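You operate a simulated robot arm through the tools that you are given. There is no shell and no other tool.

Carry out the task below with a simulated robot arm. There is one attempt and no reset: what you move stays moved.

## Task
Test the checker box with the purple test piece.
Fine: clip of its colour to OUT first, to IN last; piece in the loop, press check, back on the yellow tray. Set down upright: what you pick out.

The check looks at the end state, three seconds after you hand in, the way a careful person would. Anything else that was tipped, shoved, dropped, spilled or broken makes it a failure.

## Robot
A 6-joint arm with a two-finger gripper, fixed in place. Base frame: the origin is at the foot of the arm, x ahead of it, y to its left, z up. Lengths are in mm, angles in rad, forces in N, time in s.
It reaches about 1298 mm from its shoulder. Its first joint turns from -2.601 to 2.601 rad. Payload 1.57 kg.
The tool frame sits at the grasp point between the pads (the TCP): z along the fingers, y along the line on which they close. The tips reach 21 mm beyond it. Largest opening 70 mm; the body of the gripper starts 50 mm behind the TCP.
Orientation is told as [roll, pitch, yaw] about the base's x, y, z axes, in that order, counted from this pose: with the fingers straight down and closing along the base's y, the tool's x points along the base's -x, its y along +y and its z along -z.

## Interface
- The arm moves only by the tool drive_tool. Its argument "increments" is one flat list of numbers, 6 for each row, row after row: the shift along the base's x, y, z in m, then the turn, a rotation vector about the base's x, y, z in rad. In form: [dx, dy, dz, wx, wy, wz, dx, dy, dz, wx, wy, wz, ...]. A call has 1 to 20 rows; each row is the pose to reach, as a shift and turn from the pose commanded when the call began. "gripper" is the finger opening in m, from 0 to 0.07, set as the call begins (left out, the last holds). Each row takes 0.2 s and may step no farther than 50 mm and 0.15 rad from the row before; otherwise, or with a gripper value out of range, the whole call is refused. A pose out of reach is approached as far as the arm can. The call stops where the force on the tool passes 90 N (or 10 N more than at its start, if that is more) or the arm is blocked; 0.2 s more then pass. Each finger halts on what it meets, pressing with about 30 N; the grip force reading is that of the motor and also rises with nothing between the fingers. The clock runs only during rows and for 0.2 s after the last one: add rows that repeat a pose to give the fingers time. It gives the time, the measured TCP pose, the force on the tool (base axes), the opening and the grip force at its end, in the units of the frame above (readings bear some noise), with the torque about the TCP (base axes, N m) and any sound that the robot's microphone picked up.
- Cameras (640 x 400 px; columns grow to the right, rows downward): "scene" is fixed at [398.4, 499.5, 1604.3]; the picture's right is [-0.69, -0.72, 0.00], its down [-0.59, 0.57, -0.57] and it looks along [0.41, -0.40, -0.82] (base axes); focal length 362 px, centre (320, 200). "wrist" rides on the gripper at [79, 4, -81] in the tool frame; the picture's right is [-0.05, 1.00, 0.00], its down [-0.67, -0.04, -0.74] and it looks along [-0.74, -0.04, 0.67] (tool axes); focal length 256 px, centre (320, 200). There is no depth. A picture from a camera that has moved, and an enlarged one, comes with that camera's place and axes in the base frame and with its lens.
- camera(camera): a new picture of that camera. The clock stands still meanwhile.
- lift_body(by): slides the trunk up (or, below 0, down) by that many mm; the arm rides with it, the base frame stays. It gives what a move gives, with no picture.
- inspect(camera, box): a new picture of the part [left, top, right, bottom] of that camera's present view, enlarged. The clock stands still meanwhile.
- job_done(): hands the job in; it is judged then, once.

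Nothing tells you positions but the pictures and the camera data. Unless the task says otherwise, let go and move clear before handing in.

The tools are called as a command line: name --argument value ..., lists and objects as JSON in quotes. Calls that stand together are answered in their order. drive_tool: Moves the arm, as the interface text tells. Its arguments: {"type":"object","properties":{"increments":{"type":"array","items":{"type":"number"}},"gripper":{"type":"number"}},"required":["increments"]} The other tools are called the same way: lift_body (by) slides the trunk up or down; camera (camera) takes a picture; inspect (camera, box) takes an enlarged picture of a part of a camera's view; job_done () hands the job in.

At the start:

```text
clock: 0.0
position: [658.7, 135.4, 1095.7]
tcp_rot: [0.0, -0.001, 0.0]
ft_force: [0.2, 0.5, -0.5]
moment: [0.02, 0.01, 0.01]
finger_gap: 70.0
finger_force: 0.0
trunk travel left (down, up): [-777.0, 193.0]
```

scene: 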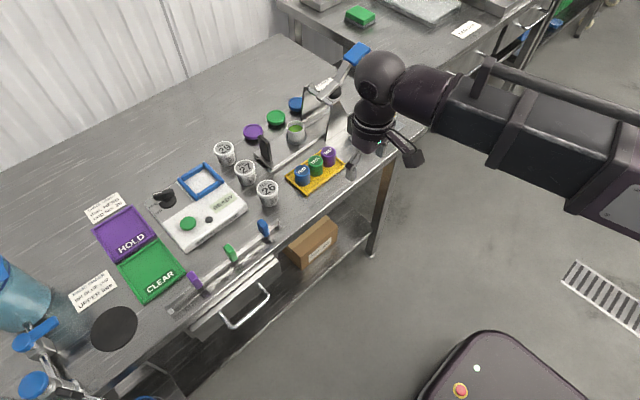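
wrist: 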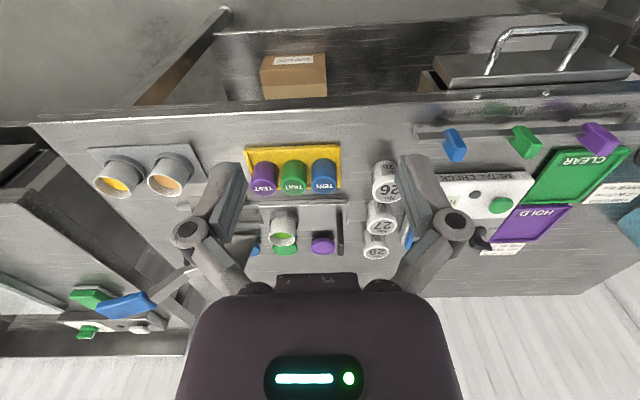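

I see a bench with a metal checker box (blue loop, green button, display), a yellow tray with three test pieces, a rail with purple/green/blue clips, and cups and mats with notes. I'll take enlarged pictures first to read the labels and locate things.

inspect --camera "scene" --box '[140, 150, 300, 250]'

inspect --camera "scene" --box '[150, 210, 310, 310]'

inspect --camera "scene" --box '[230, 80, 390, 200]'

inspect --camera "scene" --box '[50, 180, 200, 320]'

inspect --camera "wrist" --box '[380, 80, 640, 260]'

inspect --camera "wrist" --box '[200, 120, 420, 270]'

```text
4.00 times, centred on (220, 200) of scene
camera zoom: at [398.4, 499.5, 1604.3], right [-0.69, -0.72, 0.0], down [-0.59, 0.57, -0.57], along [0.41, -0.4, -0.82], focal length 1450 px, centre (720, 200)
```

zoom: 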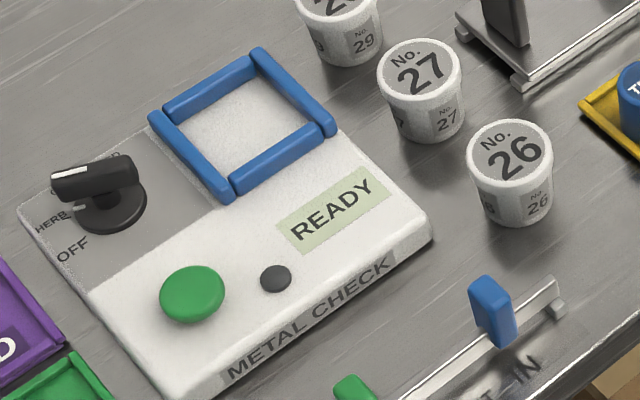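

```text
4.00 times, centred on (230, 260) of scene
camera zoom: at [398.4, 499.5, 1604.3], right [-0.69, -0.72, 0.0], down [-0.59, 0.57, -0.57], along [0.41, -0.4, -0.82], focal length 1450 px, centre (680, -40)
```

zoom: 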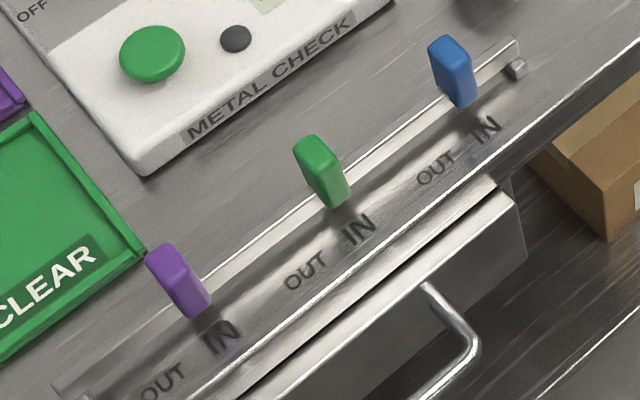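

```text
3.33 times, centred on (310, 140) of scene
camera zoom: at [398.4, 499.5, 1604.3], right [-0.69, -0.72, 0.0], down [-0.59, 0.57, -0.57], along [0.41, -0.4, -0.82], focal length 1208 px, centre (353, 400)
```

zoom: 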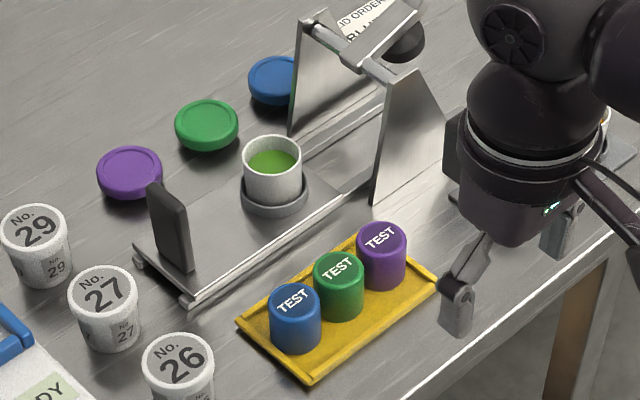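

```text
2.86 times, centred on (125, 250) of scene
camera zoom: at [398.4, 499.5, 1604.3], right [-0.69, -0.72, 0.0], down [-0.59, 0.57, -0.57], along [0.41, -0.4, -0.82], focal length 1036 px, centre (877, 57)
```

zoom: 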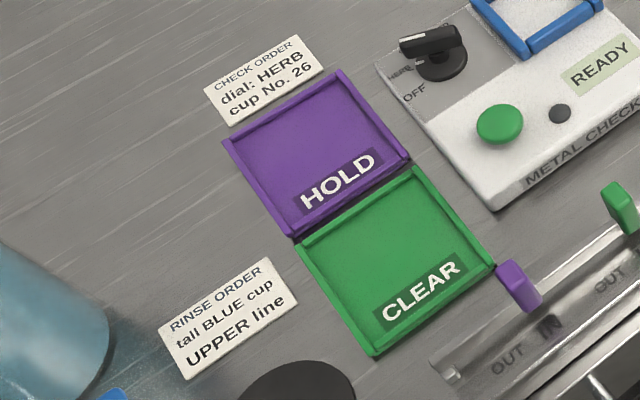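

```text
2.22 times, centred on (510, 170) of wrist
camera zoom: at [578.7, 139.1, 1177.3], right [0.05, 1.0, 0.0], down [0.67, -0.04, 0.74], along [0.74, -0.04, -0.67], focal length 569 px, centre (-102, 267)
```

zoom: 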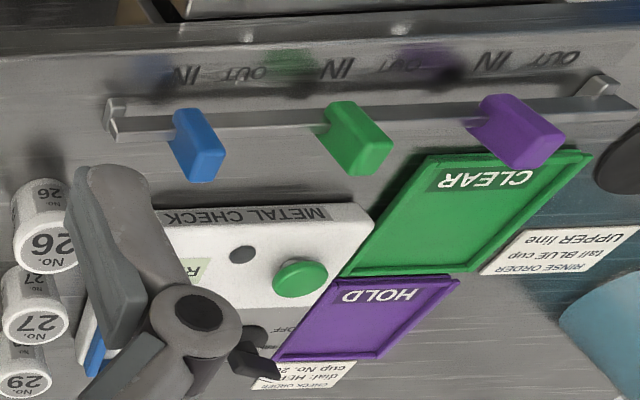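

```text
2.67 times, centred on (310, 195) of wrist
camera zoom: at [578.7, 139.1, 1177.3], right [0.05, 1.0, 0.0], down [0.67, -0.04, 0.74], along [0.74, -0.04, -0.67], focal length 683 px, centre (347, 213)
```

zoom: 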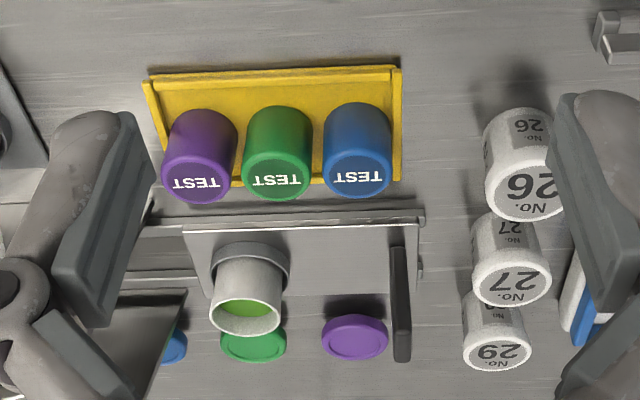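

The checker is on my left at about x 910–1000, y 330–420, and shows READY. The purple piece is at about (841, 42), with its top near z 911. The clip rail runs along y at x ≈ 784. I'll move the wrist camera over the checker and rail for closer views.

drive_tool --increments '[0.01, 0.045, 0, 0, 0, 0, 0.02, 0.09, 0, 0, 0, 0, 0.03, 0.135, 0, 0, 0, 0, 0.04, 0.18, 0, 0, 0, 0, 0.05, 0.22, 0, 0, 0, 0, 0.06, 0.25, 0, 0, 0, 0]'

camera --camera "wrist"

camera --camera "scene"

```text
clock: 1.4
position: [719.3, 385.9, 1096.2]
tcp_rot: [0.001, -0.001, 0.0]
ft_force: [0.4, 0.6, -0.8]
moment: [-0.01, 0.01, -0.02]
finger_gap: 70.0
finger_force: 0.0
trunk travel left (down, up): [-777.0, 193.0]
```

```text
taken
camera wrist: at [639.1, 390.0, 1177.0], right [0.05, 1.0, 0.0], down [0.67, -0.04, 0.74], along [0.74, -0.04, -0.67], focal length 256 px, centre (320, 200)
```

wrist: 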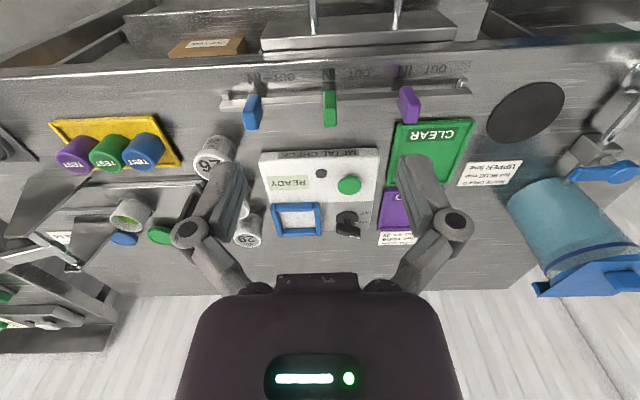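

```text
taken
```

scene: 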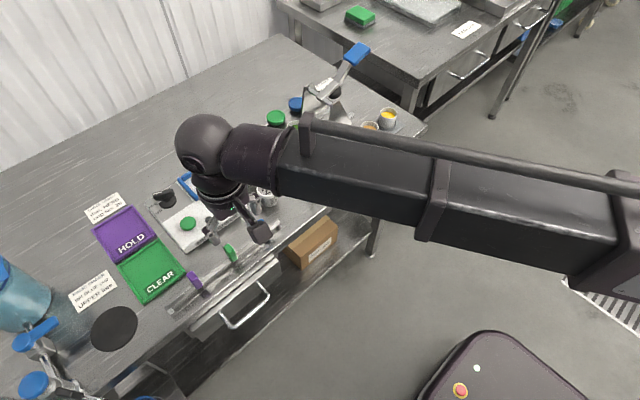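

inspect --camera "wrist" --box '[200, 60, 480, 140]'

inspect --camera "wrist" --box '[240, 140, 400, 250]'

```text
2.29 times, centred on (340, 100) of wrist
camera zoom: at [639.1, 390.0, 1177.0], right [0.05, 1.0, 0.0], down [0.67, -0.04, 0.74], along [0.74, -0.04, -0.67], focal length 585 px, centre (274, 429)
```

zoom: 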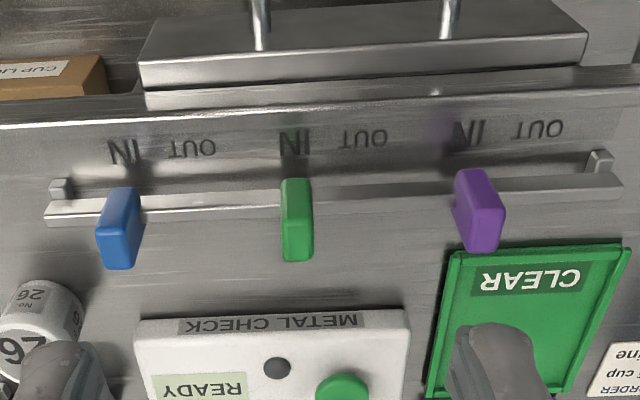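

```text
3.64 times, centred on (320, 195) of wrist
camera zoom: at [639.1, 390.0, 1177.0], right [0.05, 1.0, 0.0], down [0.67, -0.04, 0.74], along [0.74, -0.04, -0.67], focal length 931 px, centre (320, 218)
```

zoom: 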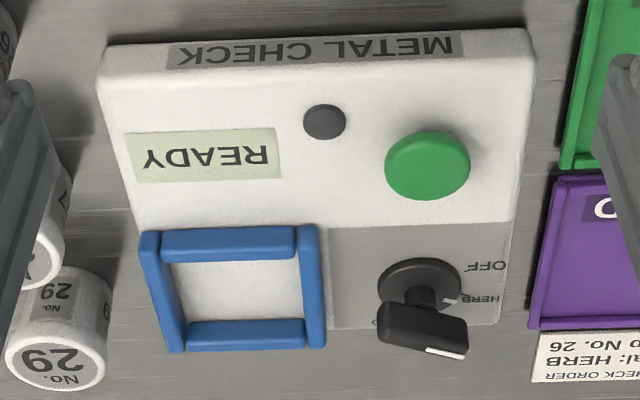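

drive_tool --increments '[0.03, 0.005, -0.03, 0, 0, 0, 0.06, 0.01, -0.06, 0, 0, 0, 0.08, 0.02, -0.08, 0, 0, 0]'

camera --camera "wrist"

inspect --camera "wrist" --box '[240, 120, 400, 220]'

```text
clock: 2.2
position: [796.4, 404.3, 1096.1]
tcp_rot: [0.001, 0.0, -0.001]
ft_force: [0.7, 0.0, -0.6]
moment: [0.01, 0.0, 0.04]
finger_gap: 69.9
finger_force: 0.0
out of reach, approached as far as the arm can: row 1, 2, 3
trunk travel left (down, up): [-777.0, 193.0]
```

```text
taken
camera wrist: at [716.6, 408.0, 1177.0], right [0.05, 1.0, 0.0], down [0.67, -0.04, 0.74], along [0.74, -0.04, -0.67], focal length 256 px, centre (320, 200)
```

wrist: 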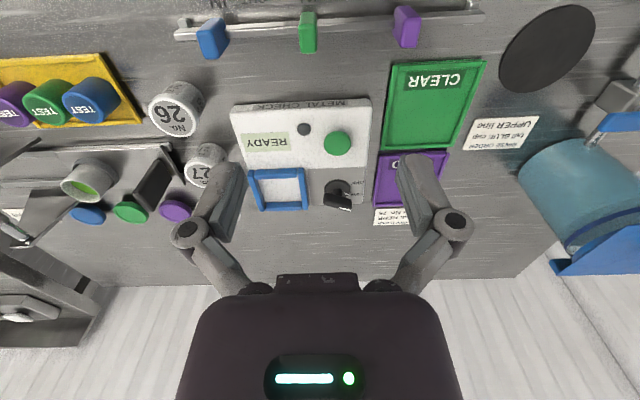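

```text
4.00 times, centred on (320, 170) of wrist
camera zoom: at [716.6, 408.0, 1177.0], right [0.05, 1.0, 0.0], down [0.67, -0.04, 0.74], along [0.74, -0.04, -0.67], focal length 1024 px, centre (320, 320)
```

zoom: 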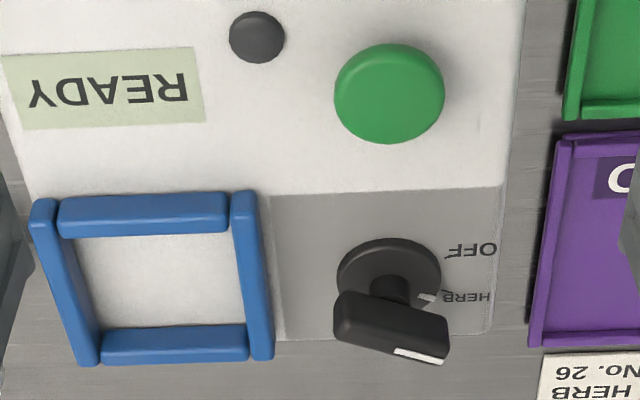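

The dial's pointer is on HERB and the display reads READY, so I'll leave the dial alone. The arm could not go lower from here, so I'll slide the trunk down a bit.

lift_body --by -60

```text
clock: 3.2
position: [795.2, 404.4, 1036.2]
tcp_rot: [0.003, 0.0, 0.0]
ft_force: [1.3, -0.6, -0.1]
moment: [-0.02, -0.01, -0.03]
finger_gap: 70.1
finger_force: 0.0
trunk travel left (down, up): [-717.0, 253.0]
```

drive_tool --increments '[0, 0, -0.02, 0, 0, 0]'

```text
clock: 3.6
position: [795.2, 405.3, 1035.8]
tcp_rot: [0.001, 0.001, -0.001]
ft_force: [0.8, -0.6, 0.2]
moment: [0.02, 0.01, 0.02]
finger_gap: 69.9
finger_force: 0.1
out of reach, approached as far as the arm can: row 1
trunk travel left (down, up): [-717.0, 253.0]
```

drive_tool --increments '[0, 0, 0.03, 0, 0, 0, 0, 0, 0.06, 0, 0, 0]'

camera --camera "scene"

```text
clock: 4.2
position: [794.9, 402.6, 1036.4]
tcp_rot: [0.001, 0.001, 0.0]
ft_force: [-0.7, 0.0, 0.0]
moment: [0.01, 0.01, -0.02]
finger_gap: 70.0
finger_force: 0.1
out of reach, approached as far as the arm can: row 1, 2
trunk travel left (down, up): [-717.0, 253.0]
```

```text
taken
```

scene: 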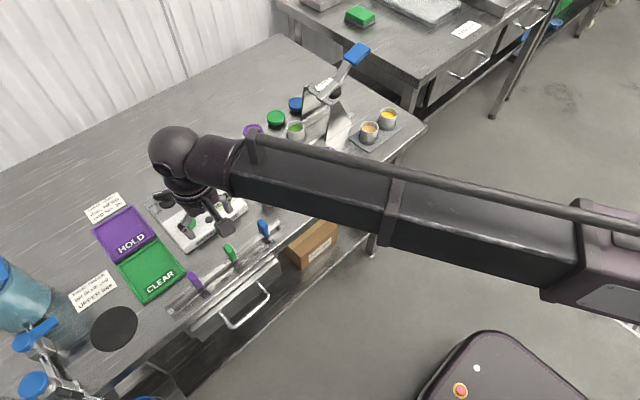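

The arm keeps its height and only the trunk changes z. I place the table at z ≈ 865, the loop centre at (1003, 331), the button top at (912, 421, 900) and the purple clip near (784, 478, top 918). Next I'll get a closer look at the purple clip and the rail.

drive_tool --increments '[-0.04, 0.02, 0, 0, 0, 0, -0.08, 0.04, 0, 0, 0, 0, -0.12, 0.06, 0, 0, 0, 0, -0.155, 0.085, 0, 0, 0, 0]'

camera --camera "wrist"

inspect --camera "wrist" --box '[240, 120, 440, 240]'

```text
clock: 5.2
position: [638.9, 489.3, 1035.8]
tcp_rot: [0.0, 0.0, -0.001]
ft_force: [-0.3, 0.7, -0.8]
moment: [0.03, 0.02, -0.01]
finger_gap: 70.2
finger_force: 0.0
trunk travel left (down, up): [-717.0, 253.0]
```

```text
taken
camera wrist: at [560.2, 493.5, 1117.3], right [0.05, 1.0, 0.0], down [0.67, -0.04, 0.75], along [0.74, -0.04, -0.67], focal length 256 px, centre (320, 200)
```

wrist: 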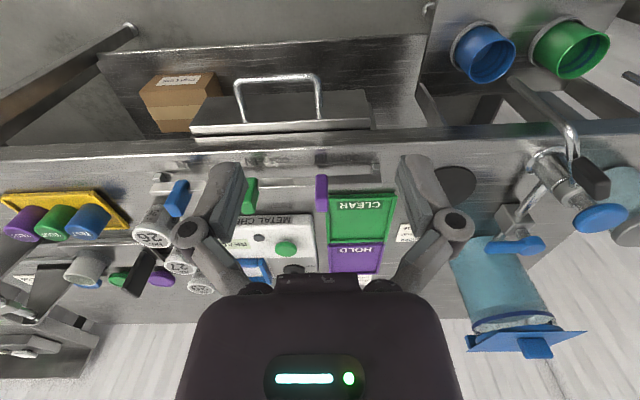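

```text
3.20 times, centred on (340, 180) of wrist
camera zoom: at [560.2, 493.5, 1117.3], right [0.05, 1.0, 0.0], down [0.67, -0.04, 0.75], along [0.74, -0.04, -0.67], focal length 819 px, centre (256, 264)
```

zoom: 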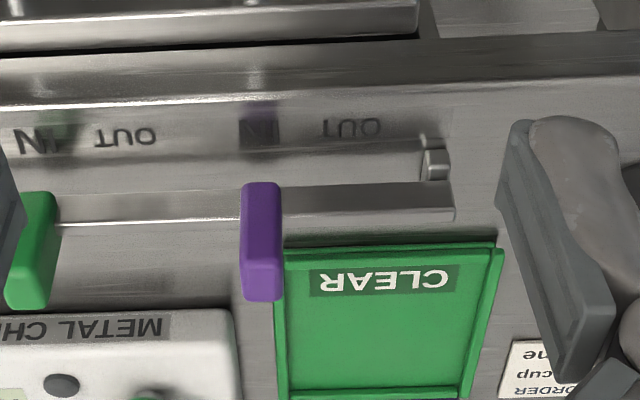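

The purple clip sits at y ≈ 484 beside its IN mark, and the OUT mark is at y ≈ 520. I'll lower the trunk and take a closer picture to fix the clip's exact x, y and height.

lift_body --by -60

drive_tool --increments '[0.04, 0, 0, 0, 0, 0]'

camera --camera "wrist"

inspect --camera "wrist" --box '[230, 100, 430, 240]'

inspect --camera "scene" --box '[140, 220, 280, 320]'

```text
clock: 6.2
position: [639.8, 488.8, 975.0]
tcp_rot: [0.0, 0.0, 0.001]
ft_force: [-0.3, 0.3, 1.1]
moment: [-0.02, 0.01, 0.05]
finger_gap: 70.0
finger_force: 0.1
trunk travel left (down, up): [-657.0, 313.0]
```

```text
clock: 6.6
position: [681.3, 490.4, 975.2]
tcp_rot: [0.0, 0.001, -0.001]
ft_force: [-0.3, 0.3, 0.2]
moment: [0.01, -0.03, -0.03]
finger_gap: 69.9
finger_force: 0.0
trunk travel left (down, up): [-657.0, 313.0]
```

```text
taken
camera wrist: at [602.5, 493.5, 1056.9], right [0.05, 1.0, 0.0], down [0.67, -0.04, 0.74], along [0.74, -0.04, -0.67], focal length 256 px, centre (320, 200)
```

wrist: 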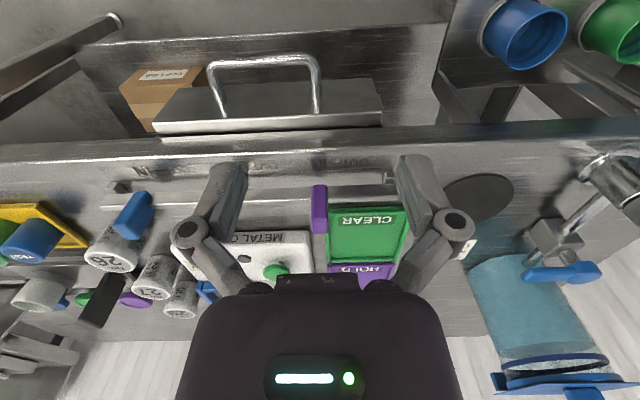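

```text
2.86 times, centred on (330, 170) of wrist
camera zoom: at [602.5, 493.5, 1056.9], right [0.05, 1.0, 0.0], down [0.67, -0.04, 0.74], along [0.74, -0.04, -0.67], focal length 731 px, centre (291, 286)
```

zoom: 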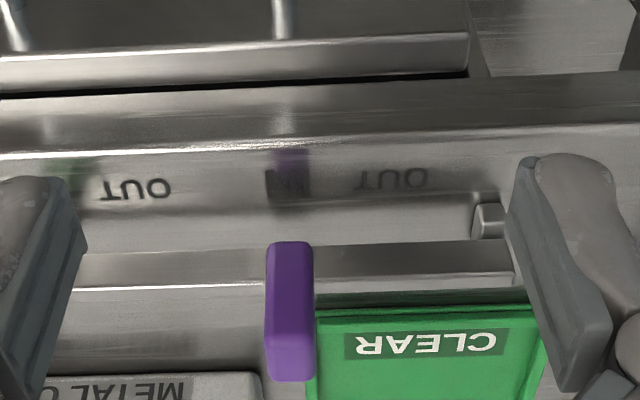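

```text
4.00 times, centred on (210, 270) of scene
camera zoom: at [398.4, 499.5, 1604.3], right [-0.69, -0.72, 0.0], down [-0.59, 0.57, -0.57], along [0.41, -0.4, -0.82], focal length 1450 px, centre (760, -80)
```

zoom: 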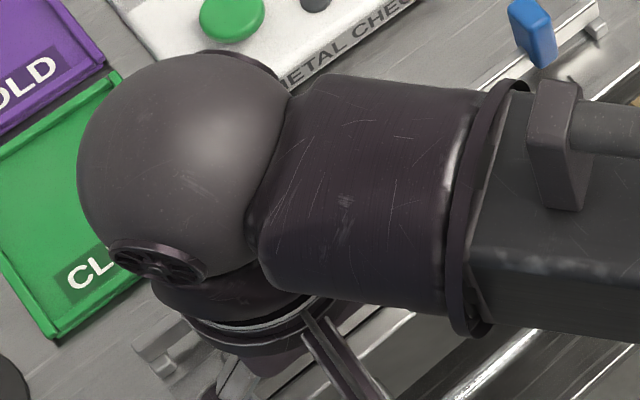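

The purple clip is about x 778–796, y 477–492, with its top at z ≈ 921. I'll position the open gripper straight above it and check the alignment.

drive_tool --increments '[0.04, -0.002, 0, 0, 0, 0, 0.08, -0.004, 0, 0, 0, 0, 0.106, -0.0054, 0, 0, 0, 0, 0.106, -0.0054, 0, 0, 0, 0]'

camera --camera "wrist"

camera --camera "scene"

```text
clock: 7.6
position: [785.6, 482.7, 976.1]
tcp_rot: [0.0, 0.0, 0.0]
ft_force: [0.0, 0.7, 0.0]
moment: [0.0, -0.03, 0.03]
finger_gap: 69.8
finger_force: 0.0
trunk travel left (down, up): [-657.0, 313.0]
```

```text
taken
camera wrist: at [706.2, 487.4, 1057.2], right [0.05, 1.0, 0.0], down [0.67, -0.04, 0.74], along [0.74, -0.04, -0.67], focal length 256 px, centre (320, 200)
```

wrist: 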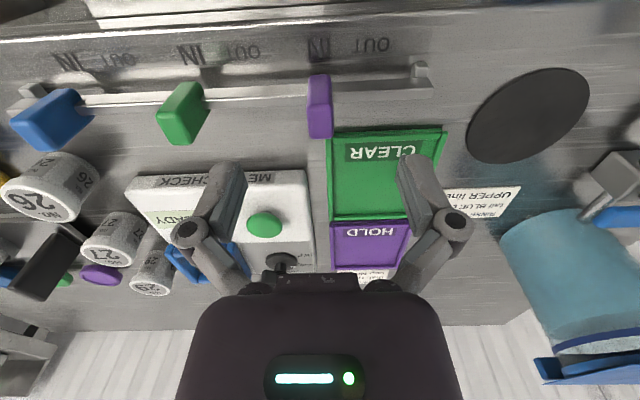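

```text
taken
```

scene: 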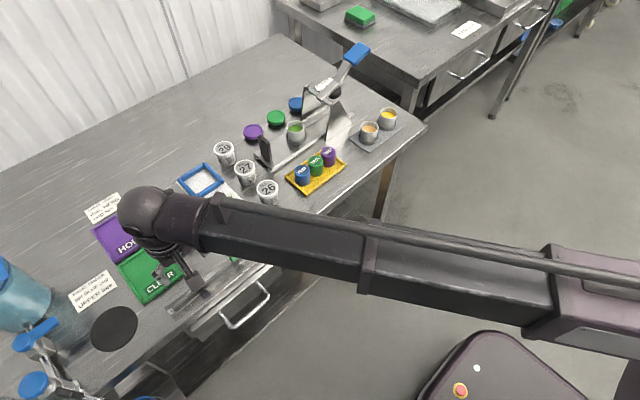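

The clip lies right below the grasp point. I'll lower the trunk 65 mm around it.

lift_body --by -65

inspect --camera "wrist" --box '[200, 60, 440, 220]'

```text
clock: 8.6
position: [785.1, 482.1, 910.6]
tcp_rot: [0.0, 0.0, 0.002]
ft_force: [0.1, 0.6, 1.4]
moment: [-0.01, -0.01, -0.01]
finger_gap: 70.1
finger_force: 0.1
trunk travel left (down, up): [-592.0, 378.0]
```

```text
2.50 times, centred on (320, 140) of wrist
camera zoom: at [706.1, 487.4, 992.3], right [0.05, 1.0, 0.0], down [0.67, -0.04, 0.74], along [0.74, -0.04, -0.67], focal length 640 px, centre (320, 350)
```

zoom: 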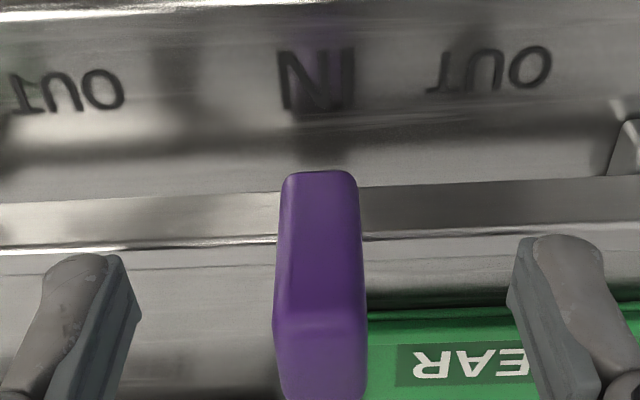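

Both fingers straddle the purple clip with space on each side. I'll close on it.

drive_tool --increments '[0, 0, 0, 0, 0, 0, 0, 0, 0, 0, 0, 0, 0, 0, 0, 0, 0, 0, 0, 0, 0, 0, 0, 0]' --gripper 0.0

inspect --camera "wrist" --box '[200, 60, 440, 220]'

```text
clock: 9.6
position: [785.3, 483.5, 911.0]
tcp_rot: [0.002, -0.003, 0.0]
ft_force: [5.5, 2.8, 16.3]
moment: [0.08, -0.14, 0.02]
finger_gap: 16.0
finger_force: 32.1
trunk travel left (down, up): [-592.0, 378.0]
```

```text
2.50 times, centred on (320, 140) of wrist
camera zoom: at [705.8, 487.4, 993.1], right [0.05, 1.0, 0.0], down [0.66, -0.04, 0.75], along [0.75, -0.04, -0.67], focal length 640 px, centre (320, 350)
```

zoom: 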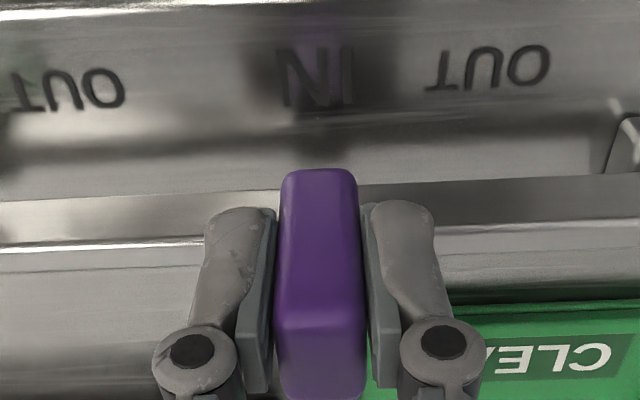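

The clip is held, but 16 N pushes up on the tool, so a tip may be touching the rail. I'll open a little, raise 6 mm and grip again.

drive_tool --increments '[0, 0, 0, 0, 0, 0, 0, 0, 0, 0, 0, 0]' --gripper 0.035

lift_body --by 6

drive_tool --increments '[0, 0, 0, 0, 0, 0, 0, 0, 0, 0, 0, 0, 0, 0, 0, 0, 0, 0]' --gripper 0.0

```text
clock: 10.2
position: [785.4, 484.0, 910.1]
tcp_rot: [0.0, -0.002, -0.001]
ft_force: [-0.1, -0.2, -0.1]
moment: [-0.01, -0.01, 0.0]
finger_gap: 35.0
finger_force: 0.1
trunk travel left (down, up): [-592.0, 378.0]
```

```text
clock: 10.8
position: [786.3, 484.1, 916.4]
tcp_rot: [0.0, 0.0, -0.001]
ft_force: [-0.2, 0.7, -0.2]
moment: [0.03, -0.01, 0.01]
finger_gap: 35.1
finger_force: 0.0
trunk travel left (down, up): [-598.0, 372.0]
```

```text
clock: 11.6
position: [784.8, 484.8, 917.0]
tcp_rot: [0.001, 0.0, -0.001]
ft_force: [1.0, 0.7, 2.8]
moment: [0.01, 0.05, -0.04]
finger_gap: 15.9
finger_force: 32.2
trunk travel left (down, up): [-598.0, 372.0]
```

The grip is clean now. I'll slide the purple clip 35 mm along +y to its OUT mark.

drive_tool --increments '[0, 0.007, 0, 0, 0, 0, 0, 0.014, 0, 0, 0, 0, 0, 0.021, 0, 0, 0, 0, 0, 0.028, 0, 0, 0, 0, 0, 0.035, 0, 0, 0, 0, 0, 0.035, 0, 0, 0, 0]'

inspect --camera "wrist" --box '[200, 60, 440, 220]'

```text
clock: 13.0
position: [785.9, 518.8, 917.0]
tcp_rot: [0.0, -0.001, 0.0]
ft_force: [6.1, 1.4, 5.1]
moment: [-0.02, 0.46, 0.01]
finger_gap: 16.0
finger_force: 32.1
trunk travel left (down, up): [-598.0, 372.0]
```

```text
2.50 times, centred on (320, 140) of wrist
camera zoom: at [706.0, 522.7, 998.4], right [0.05, 1.0, 0.0], down [0.67, -0.04, 0.75], along [0.74, -0.04, -0.67], focal length 640 px, centre (320, 350)
```

zoom: 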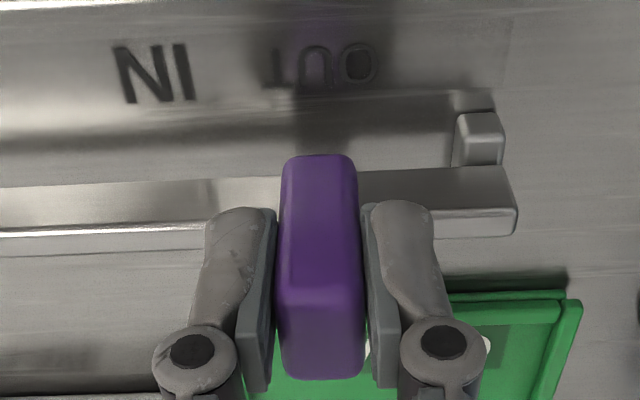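

The purple clip now lines up with its OUT mark. I'll let go, rise clear and check that it stays.

drive_tool --increments '[0, 0, 0, 0, 0, 0, 0, 0, 0, 0, 0, 0]' --gripper 0.04

lift_body --by 100

camera --camera "wrist"

```text
clock: 13.6
position: [784.1, 517.4, 917.4]
tcp_rot: [0.001, 0.001, 0.0]
ft_force: [0.3, -0.1, 0.2]
moment: [0.01, 0.01, -0.02]
finger_gap: 39.9
finger_force: 0.0
trunk travel left (down, up): [-598.0, 372.0]
```

```text
clock: 14.9
position: [783.6, 519.4, 1015.9]
tcp_rot: [-0.001, -0.001, 0.001]
ft_force: [-0.4, 0.6, -0.3]
moment: [-0.01, 0.03, 0.0]
finger_gap: 40.2
finger_force: 0.0
trunk travel left (down, up): [-698.0, 272.0]
```

```text
taken
camera wrist: at [705.8, 522.9, 1098.1], right [0.05, 1.0, 0.0], down [0.67, -0.04, 0.74], along [0.74, -0.04, -0.67], focal length 256 px, centre (320, 200)
```

wrist: 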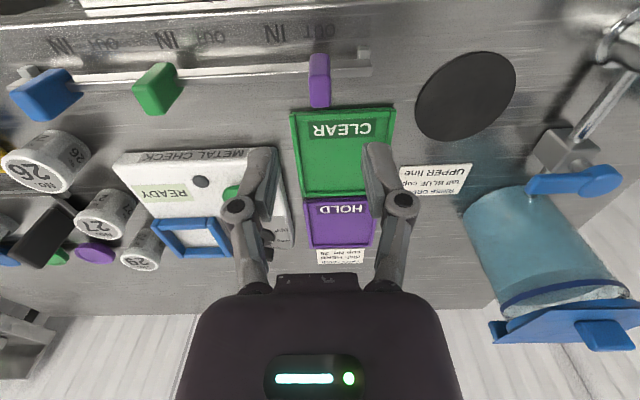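

The purple clip is at OUT and standing. Now I'll travel at this height to just in front of the yellow tray to measure the purple test piece.

drive_tool --increments '[-0.007, -0.0434, 0, 0, 0, 0, -0.014, -0.0868, 0, 0, 0, 0, -0.021, -0.1302, 0, 0, 0, 0, -0.028, -0.1736, 0, 0, 0, 0, -0.035, -0.217, 0, 0, 0, 0, -0.042, -0.2604, 0, 0, 0, 0, -0.049, -0.3038, 0, 0, 0, 0, -0.056, -0.3472, 0, 0, 0, 0, -0.063, -0.3906, 0, 0, 0, 0, -0.07, -0.434, 0, 0, 0, 0, -0.07, -0.46, 0, 0, 0, 0, -0.07, -0.46, 0, 0, 0, 0]' --gripper 0.06

camera --camera "wrist"

inspect --camera "wrist" --box '[220, 80, 440, 220]'

camera --camera "scene"

```text
clock: 17.5
position: [714.8, 58.8, 1015.4]
tcp_rot: [0.001, -0.001, -0.001]
ft_force: [0.7, -0.3, 0.4]
moment: [-0.01, -0.04, -0.03]
finger_gap: 60.0
finger_force: 0.1
trunk travel left (down, up): [-698.0, 272.0]
```

```text
taken
camera wrist: at [635.2, 62.5, 1098.3], right [0.05, 1.0, 0.0], down [0.67, -0.04, 0.74], along [0.74, -0.04, -0.67], focal length 256 px, centre (320, 200)
```

wrist: 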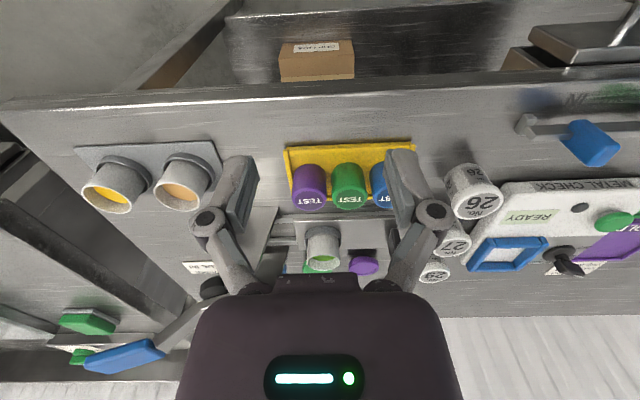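

```text
2.86 times, centred on (330, 150) of wrist
camera zoom: at [635.2, 62.5, 1098.3], right [0.05, 1.0, 0.0], down [0.67, -0.04, 0.74], along [0.74, -0.04, -0.67], focal length 731 px, centre (291, 343)
```

zoom: 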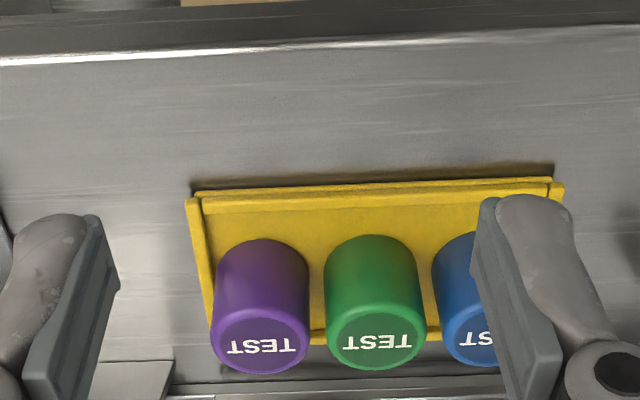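

```text
taken
```

scene: 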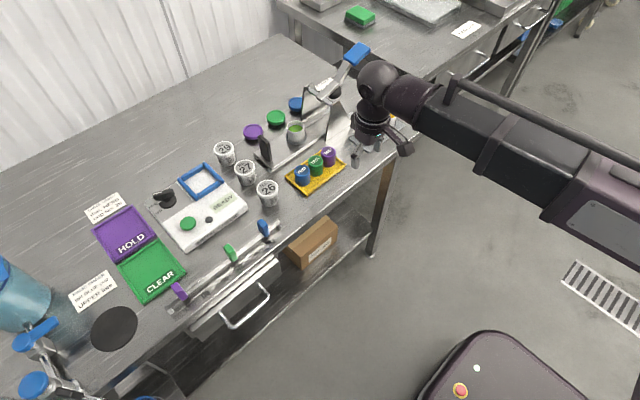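

The purple piece's top centre is at (840, 41, 911), with a diameter of about 37 mm, and its neighbours are 45 mm apart in y. I'll turn the gripper 90° so the fingers close along x and stay clear of the neighbours.

drive_tool --increments '[0, 0, 0, 0, 0, -0.1428, 0, 0, 0, 0, 0, -0.2856, 0, 0, 0, 0, 0, -0.4284, 0, 0, 0, 0, 0, -0.5712, 0, 0, 0, 0, 0, -0.714, 0, 0, 0, 0, 0, -0.8568, 0, 0, 0, 0, 0, -0.9996, 0, 0, 0, 0, 0, -1.1424, 0, 0, 0, 0, 0, -1.2852, 0, 0, 0, 0, 0, -1.428, 0, 0, 0, 0, 0, -1.5708, 0, 0, 0, 0, 0, -1.5708]'

camera --camera "wrist"

```text
clock: 20.1
position: [713.7, 58.2, 1017.4]
tcp_rot: [0.002, -0.001, -1.572]
ft_force: [-0.2, 0.0, 0.0]
moment: [-0.01, 0.01, 0.0]
finger_gap: 60.0
finger_force: 0.1
trunk travel left (down, up): [-698.0, 272.0]
```

```text
taken
camera wrist: at [719.2, 137.7, 1098.3], right [1.0, -0.06, 0.0], down [-0.04, -0.67, 0.74], along [-0.04, -0.74, -0.67], focal length 256 px, centre (320, 200)
```

wrist: 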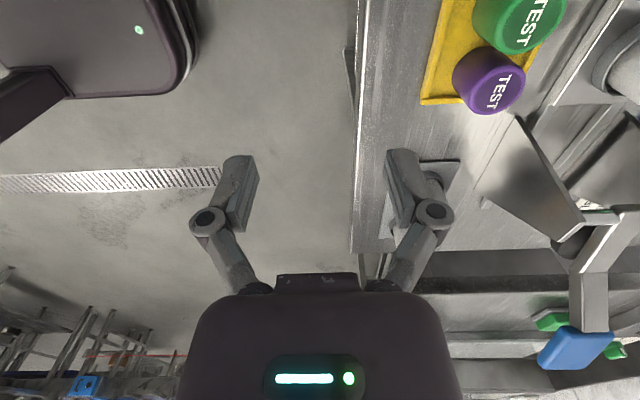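

The gripper is turned. The lever press is at x ≥ 900 and y ≤ −9, so it stays clear. I'll move above the purple piece now.

drive_tool --increments '[0.03, -0.005, 0, 0, 0, 0, 0.06, -0.01, 0, 0, 0, 0, 0.09, -0.015, 0, 0, 0, 0, 0.1256, -0.0178, 0, 0, 0, 0, 0.1256, -0.0178, 0, 0, 0, 0]'

camera --camera "wrist"

camera --camera "scene"

```text
clock: 21.3
position: [839.6, 42.1, 1016.3]
tcp_rot: [0.002, 0.0, -1.571]
ft_force: [-0.5, 0.0, 0.2]
moment: [0.0, -0.02, 0.01]
finger_gap: 59.9
finger_force: 0.1
trunk travel left (down, up): [-698.0, 272.0]
```

```text
taken
camera wrist: at [844.3, 119.6, 1098.4], right [1.0, -0.05, 0.0], down [-0.04, -0.67, 0.74], along [-0.04, -0.74, -0.67], focal length 256 px, centre (320, 200)
```

wrist: 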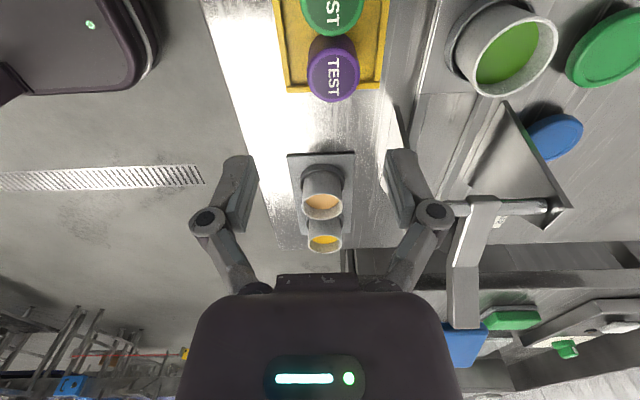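

```text
taken
```

scene: 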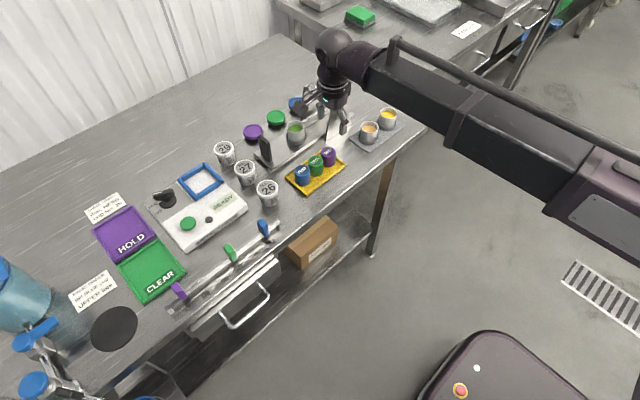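

inspect --camera "wrist" --box '[240, 0, 420, 120]'

inspect --camera "scene" --box '[260, 110, 380, 210]'

```text
3.33 times, centred on (330, 60) of wrist
camera zoom: at [844.3, 119.6, 1098.4], right [1.0, -0.05, 0.0], down [-0.04, -0.67, 0.74], along [-0.04, -0.74, -0.67], focal length 853 px, centre (287, 667)
```

zoom: 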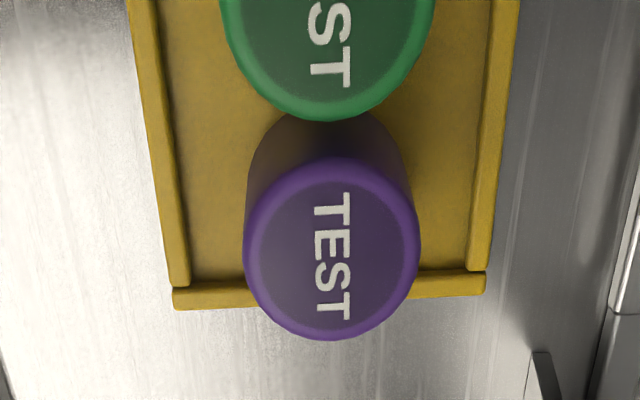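

```text
4.00 times, centred on (320, 160) of scene
camera zoom: at [398.4, 499.5, 1604.3], right [-0.69, -0.72, 0.0], down [-0.59, 0.57, -0.57], along [0.41, -0.4, -0.82], focal length 1450 px, centre (320, 360)
```

zoom: 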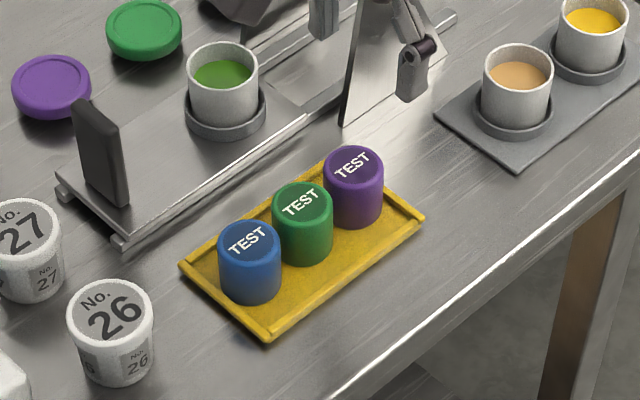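

The overhead view shows the piece about 10 mm further in +x than I first thought, at about (850, 40, top ≈ 901). I'll correct for that, lower part-way and check the alignment again.

drive_tool --increments '[0.0097, -0.0008, 0, 0, 0, 0, 0.0097, -0.0008, 0, 0, 0, 0]'

lift_body --by -60

camera --camera "wrist"

inspect --camera "wrist" --box '[230, 20, 410, 160]'

```text
clock: 21.9
position: [849.7, 39.7, 1018.2]
tcp_rot: [0.0, 0.001, -1.571]
ft_force: [-0.8, 0.9, 0.6]
moment: [-0.01, 0.02, -0.01]
finger_gap: 60.0
finger_force: 0.0
trunk travel left (down, up): [-698.0, 272.0]
```

```text
clock: 22.9
position: [851.6, 39.8, 957.6]
tcp_rot: [0.0, 0.002, -1.571]
ft_force: [0.0, -0.1, 0.2]
moment: [-0.02, -0.03, -0.04]
finger_gap: 59.7
finger_force: 0.1
trunk travel left (down, up): [-638.0, 332.0]
```

```text
taken
camera wrist: at [854.6, 119.2, 1038.3], right [1.0, -0.05, 0.0], down [-0.04, -0.67, 0.74], along [-0.04, -0.74, -0.67], focal length 256 px, centre (320, 200)
```

wrist: 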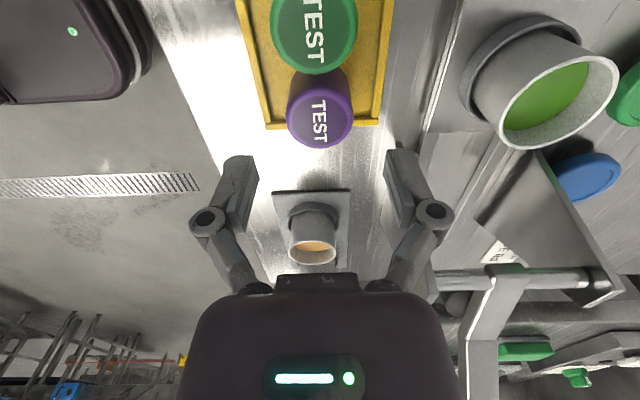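

```text
2.86 times, centred on (320, 90) of wrist
camera zoom: at [854.6, 119.2, 1038.3], right [1.0, -0.05, 0.0], down [-0.04, -0.67, 0.74], along [-0.04, -0.74, -0.67], focal length 731 px, centre (320, 514)
```

zoom: 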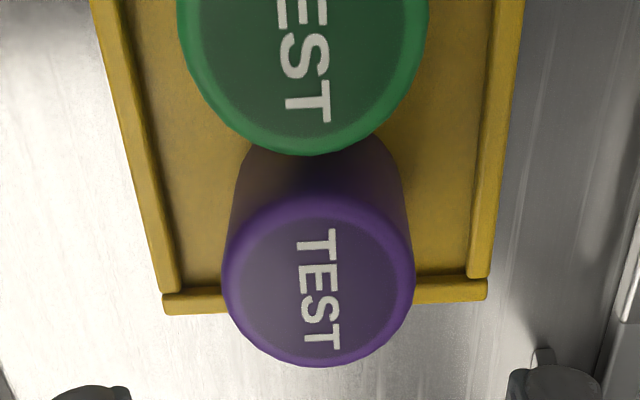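

The piece is now centred under the grasp point. I'll lower the open fingers around its top and grip it.

lift_body --by -56

camera --camera "wrist"

```text
clock: 23.9
position: [850.7, 39.8, 900.4]
tcp_rot: [-0.001, 0.002, -1.57]
ft_force: [0.0, -0.1, 0.2]
moment: [-0.01, -0.02, 0.03]
finger_gap: 60.4
finger_force: 0.1
trunk travel left (down, up): [-582.0, 388.0]
```

```text
taken
camera wrist: at [854.6, 119.2, 982.3], right [1.0, -0.05, 0.0], down [-0.04, -0.67, 0.74], along [-0.04, -0.74, -0.67], focal length 256 px, centre (320, 200)
```

wrist: 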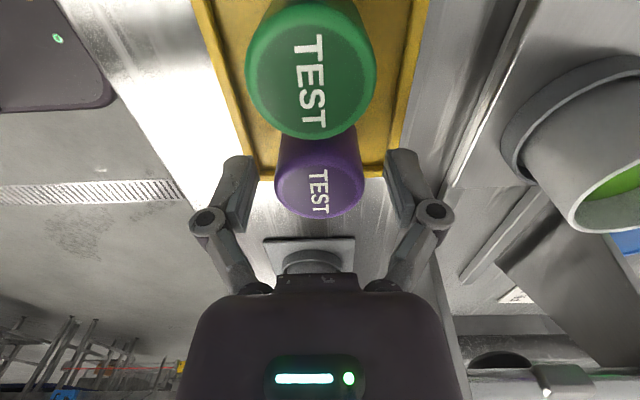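

drive_tool --increments '[0, 0, 0, 0, 0, 0, 0, 0, 0, 0, 0, 0, 0, 0, 0, 0, 0, 0]' --gripper 0.0

camera --camera "wrist"

```text
clock: 24.7
position: [851.3, 40.7, 900.8]
tcp_rot: [-0.001, -0.001, -1.57]
ft_force: [0.0, -0.5, 4.8]
moment: [-0.04, -0.02, -0.01]
finger_gap: 39.0
finger_force: 30.3
trunk travel left (down, up): [-582.0, 388.0]
```

```text
taken
camera wrist: at [854.4, 119.2, 982.6], right [1.0, -0.05, 0.0], down [-0.04, -0.67, 0.74], along [-0.04, -0.74, -0.67], focal length 256 px, centre (320, 200)
```

wrist: 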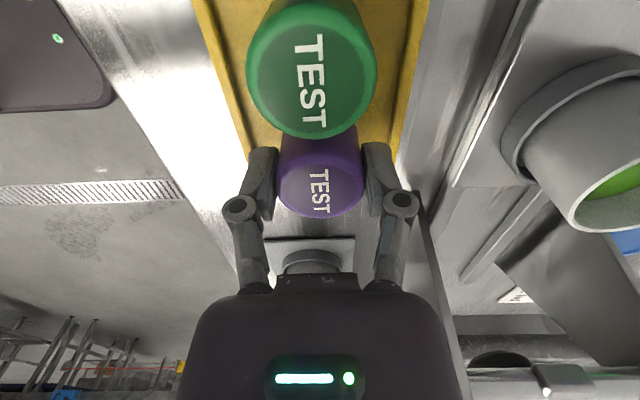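

lift_body --by 15

inspect --camera "wrist" --box '[200, 60, 440, 240]'

```text
clock: 25.3
position: [850.7, 39.7, 915.6]
tcp_rot: [0.0, 0.0, -1.57]
ft_force: [-0.1, -0.2, 0.1]
moment: [0.01, 0.01, 0.01]
finger_gap: 38.8
finger_force: 30.2
trunk travel left (down, up): [-597.0, 373.0]
```

```text
2.22 times, centred on (320, 150) of wrist
camera zoom: at [854.7, 119.3, 997.1], right [1.0, -0.05, 0.0], down [-0.04, -0.67, 0.74], along [-0.04, -0.74, -0.67], focal length 569 px, centre (320, 311)
```

zoom: 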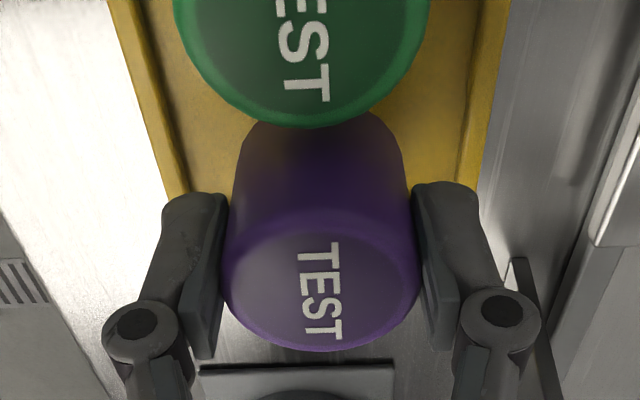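

The piece is held and rises with the gripper. I'll raise it well clear before travelling.

lift_body --by 125

camera --camera "scene"

inspect --camera "scene" --box '[240, 40, 400, 200]'

```text
clock: 26.9
position: [851.1, 40.0, 1040.3]
tcp_rot: [0.0, 0.0, -1.571]
ft_force: [-0.1, 0.3, -0.6]
moment: [-0.01, 0.01, 0.01]
finger_gap: 38.9
finger_force: 29.8
trunk travel left (down, up): [-722.0, 248.0]
```

```text
taken
```

scene: 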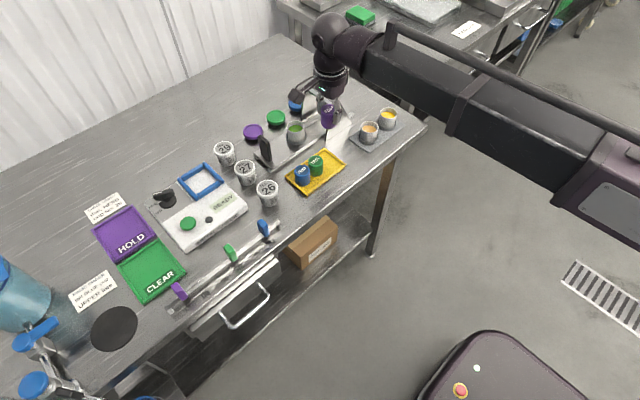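

```text
2.50 times, centred on (320, 120) of scene
camera zoom: at [398.4, 499.5, 1604.3], right [-0.69, -0.72, 0.0], down [-0.59, 0.57, -0.57], along [0.41, -0.4, -0.82], focal length 906 px, centre (320, 400)
```

zoom: 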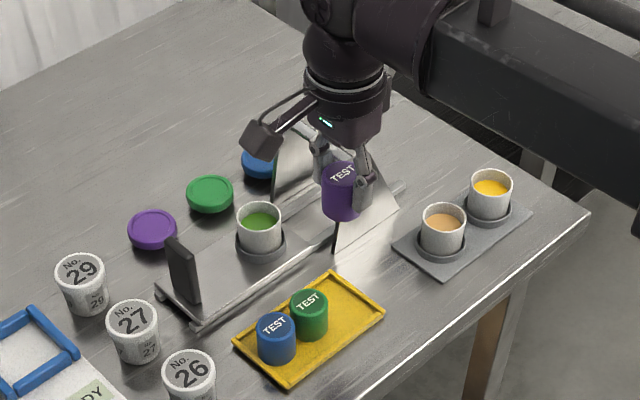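

The path is clear at this height, so I'll carry the piece over to above the checker's loop.

drive_tool --increments '[0.019, 0.0364, 0, 0, 0, 0, 0.0381, 0.0727, 0, 0, 0, 0, 0.0572, 0.1091, 0, 0, 0, 0, 0.0762, 0.1455, 0, 0, 0, 0, 0.0953, 0.1819, 0, 0, 0, 0, 0.1144, 0.2182, 0, 0, 0, 0, 0.1334, 0.2546, 0, 0, 0, 0, 0.1525, 0.291, 0, 0, 0, 0, 0.1525, 0.291, 0, 0, 0, 0]'

camera --camera "wrist"

inspect --camera "wrist" --box '[220, 0, 420, 140]'

camera --camera "scene"

```text
clock: 28.9
position: [1003.3, 331.9, 1040.8]
tcp_rot: [0.0, 0.0, -1.571]
ft_force: [-0.3, 0.3, -0.8]
moment: [-0.01, 0.02, 0.01]
finger_gap: 38.5
finger_force: 30.1
trunk travel left (down, up): [-722.0, 248.0]
```

```text
taken
camera wrist: at [1007.0, 410.9, 1122.4], right [1.0, -0.05, 0.0], down [-0.04, -0.67, 0.74], along [-0.04, -0.74, -0.67], focal length 256 px, centre (320, 200)
```

wrist: 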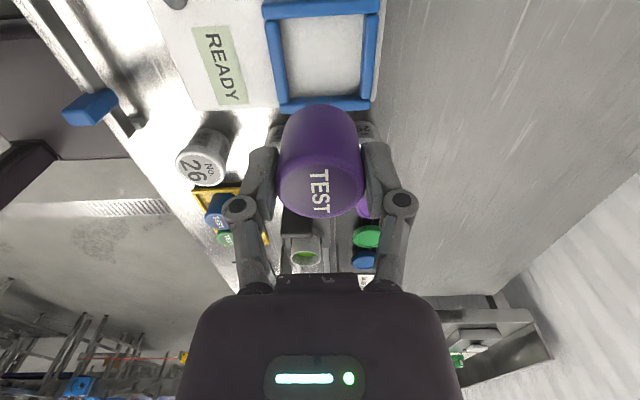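

```text
2.86 times, centred on (320, 70) of wrist
camera zoom: at [1007.0, 410.9, 1122.4], right [1.0, -0.05, 0.0], down [-0.04, -0.67, 0.74], along [-0.04, -0.74, -0.67], focal length 731 px, centre (320, 571)
```

zoom: 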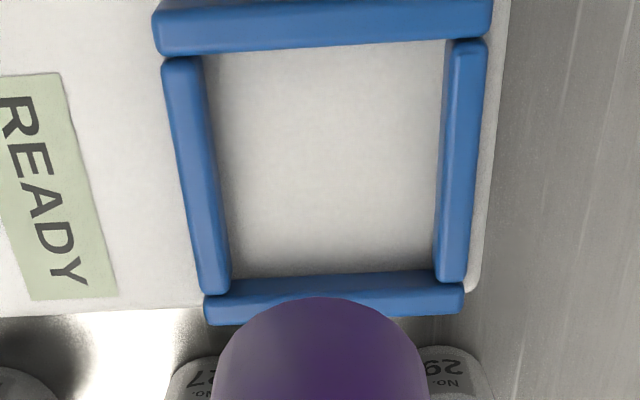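

```text
taken
```

scene: 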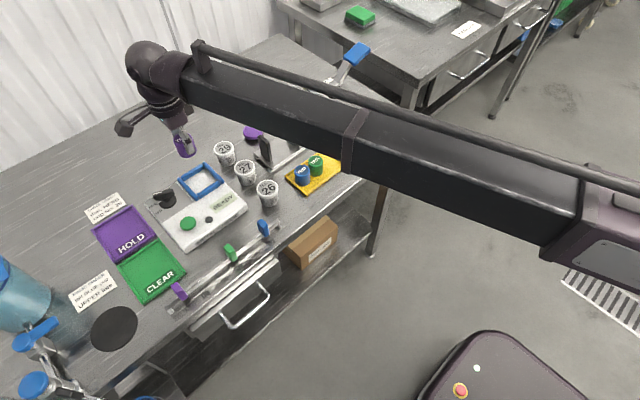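

The loop's centre is about 3 mm further in +x and 3 mm less in y than the grasp point. I'll correct for that and lower most of the way.

drive_tool --increments '[0.0026, -0.0029, 0, 0, 0, 0, 0.0026, -0.0029, 0, 0, 0, 0]'

lift_body --by -85

camera --camera "wrist"

inspect --camera "scene" --box '[130, 120, 270, 220]'

```text
clock: 29.5
position: [1006.0, 327.7, 1040.7]
tcp_rot: [0.0, 0.0, -1.571]
ft_force: [-0.1, 0.3, -0.7]
moment: [0.02, 0.0, 0.03]
finger_gap: 39.1
finger_force: 29.6
trunk travel left (down, up): [-722.0, 248.0]
```

```text
clock: 30.7
position: [1005.1, 327.7, 954.3]
tcp_rot: [0.0, -0.001, -1.57]
ft_force: [0.0, -0.3, -0.4]
moment: [-0.04, 0.01, 0.0]
finger_gap: 38.6
finger_force: 29.9
trunk travel left (down, up): [-637.0, 333.0]
```

```text
taken
camera wrist: at [1009.7, 407.6, 1037.3], right [1.0, -0.05, 0.0], down [-0.04, -0.67, 0.74], along [-0.04, -0.74, -0.67], focal length 256 px, centre (320, 200)
```

wrist: 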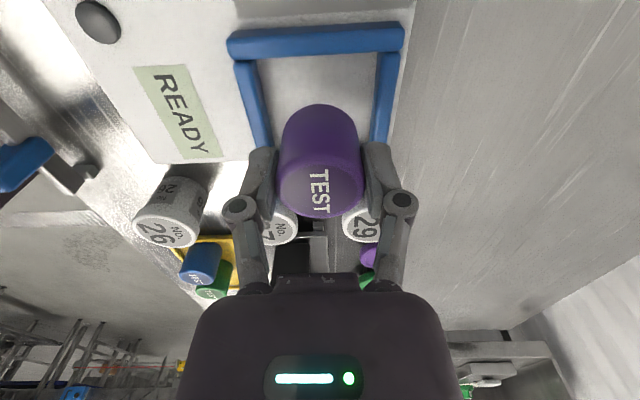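

```text
4.00 times, centred on (200, 170) of scene
camera zoom: at [398.4, 499.5, 1604.3], right [-0.69, -0.72, 0.0], down [-0.59, 0.57, -0.57], along [0.41, -0.4, -0.82], focal length 1450 px, centre (800, 320)
```

zoom: 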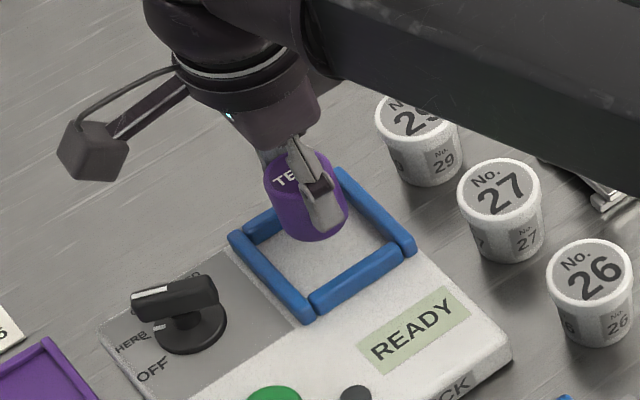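

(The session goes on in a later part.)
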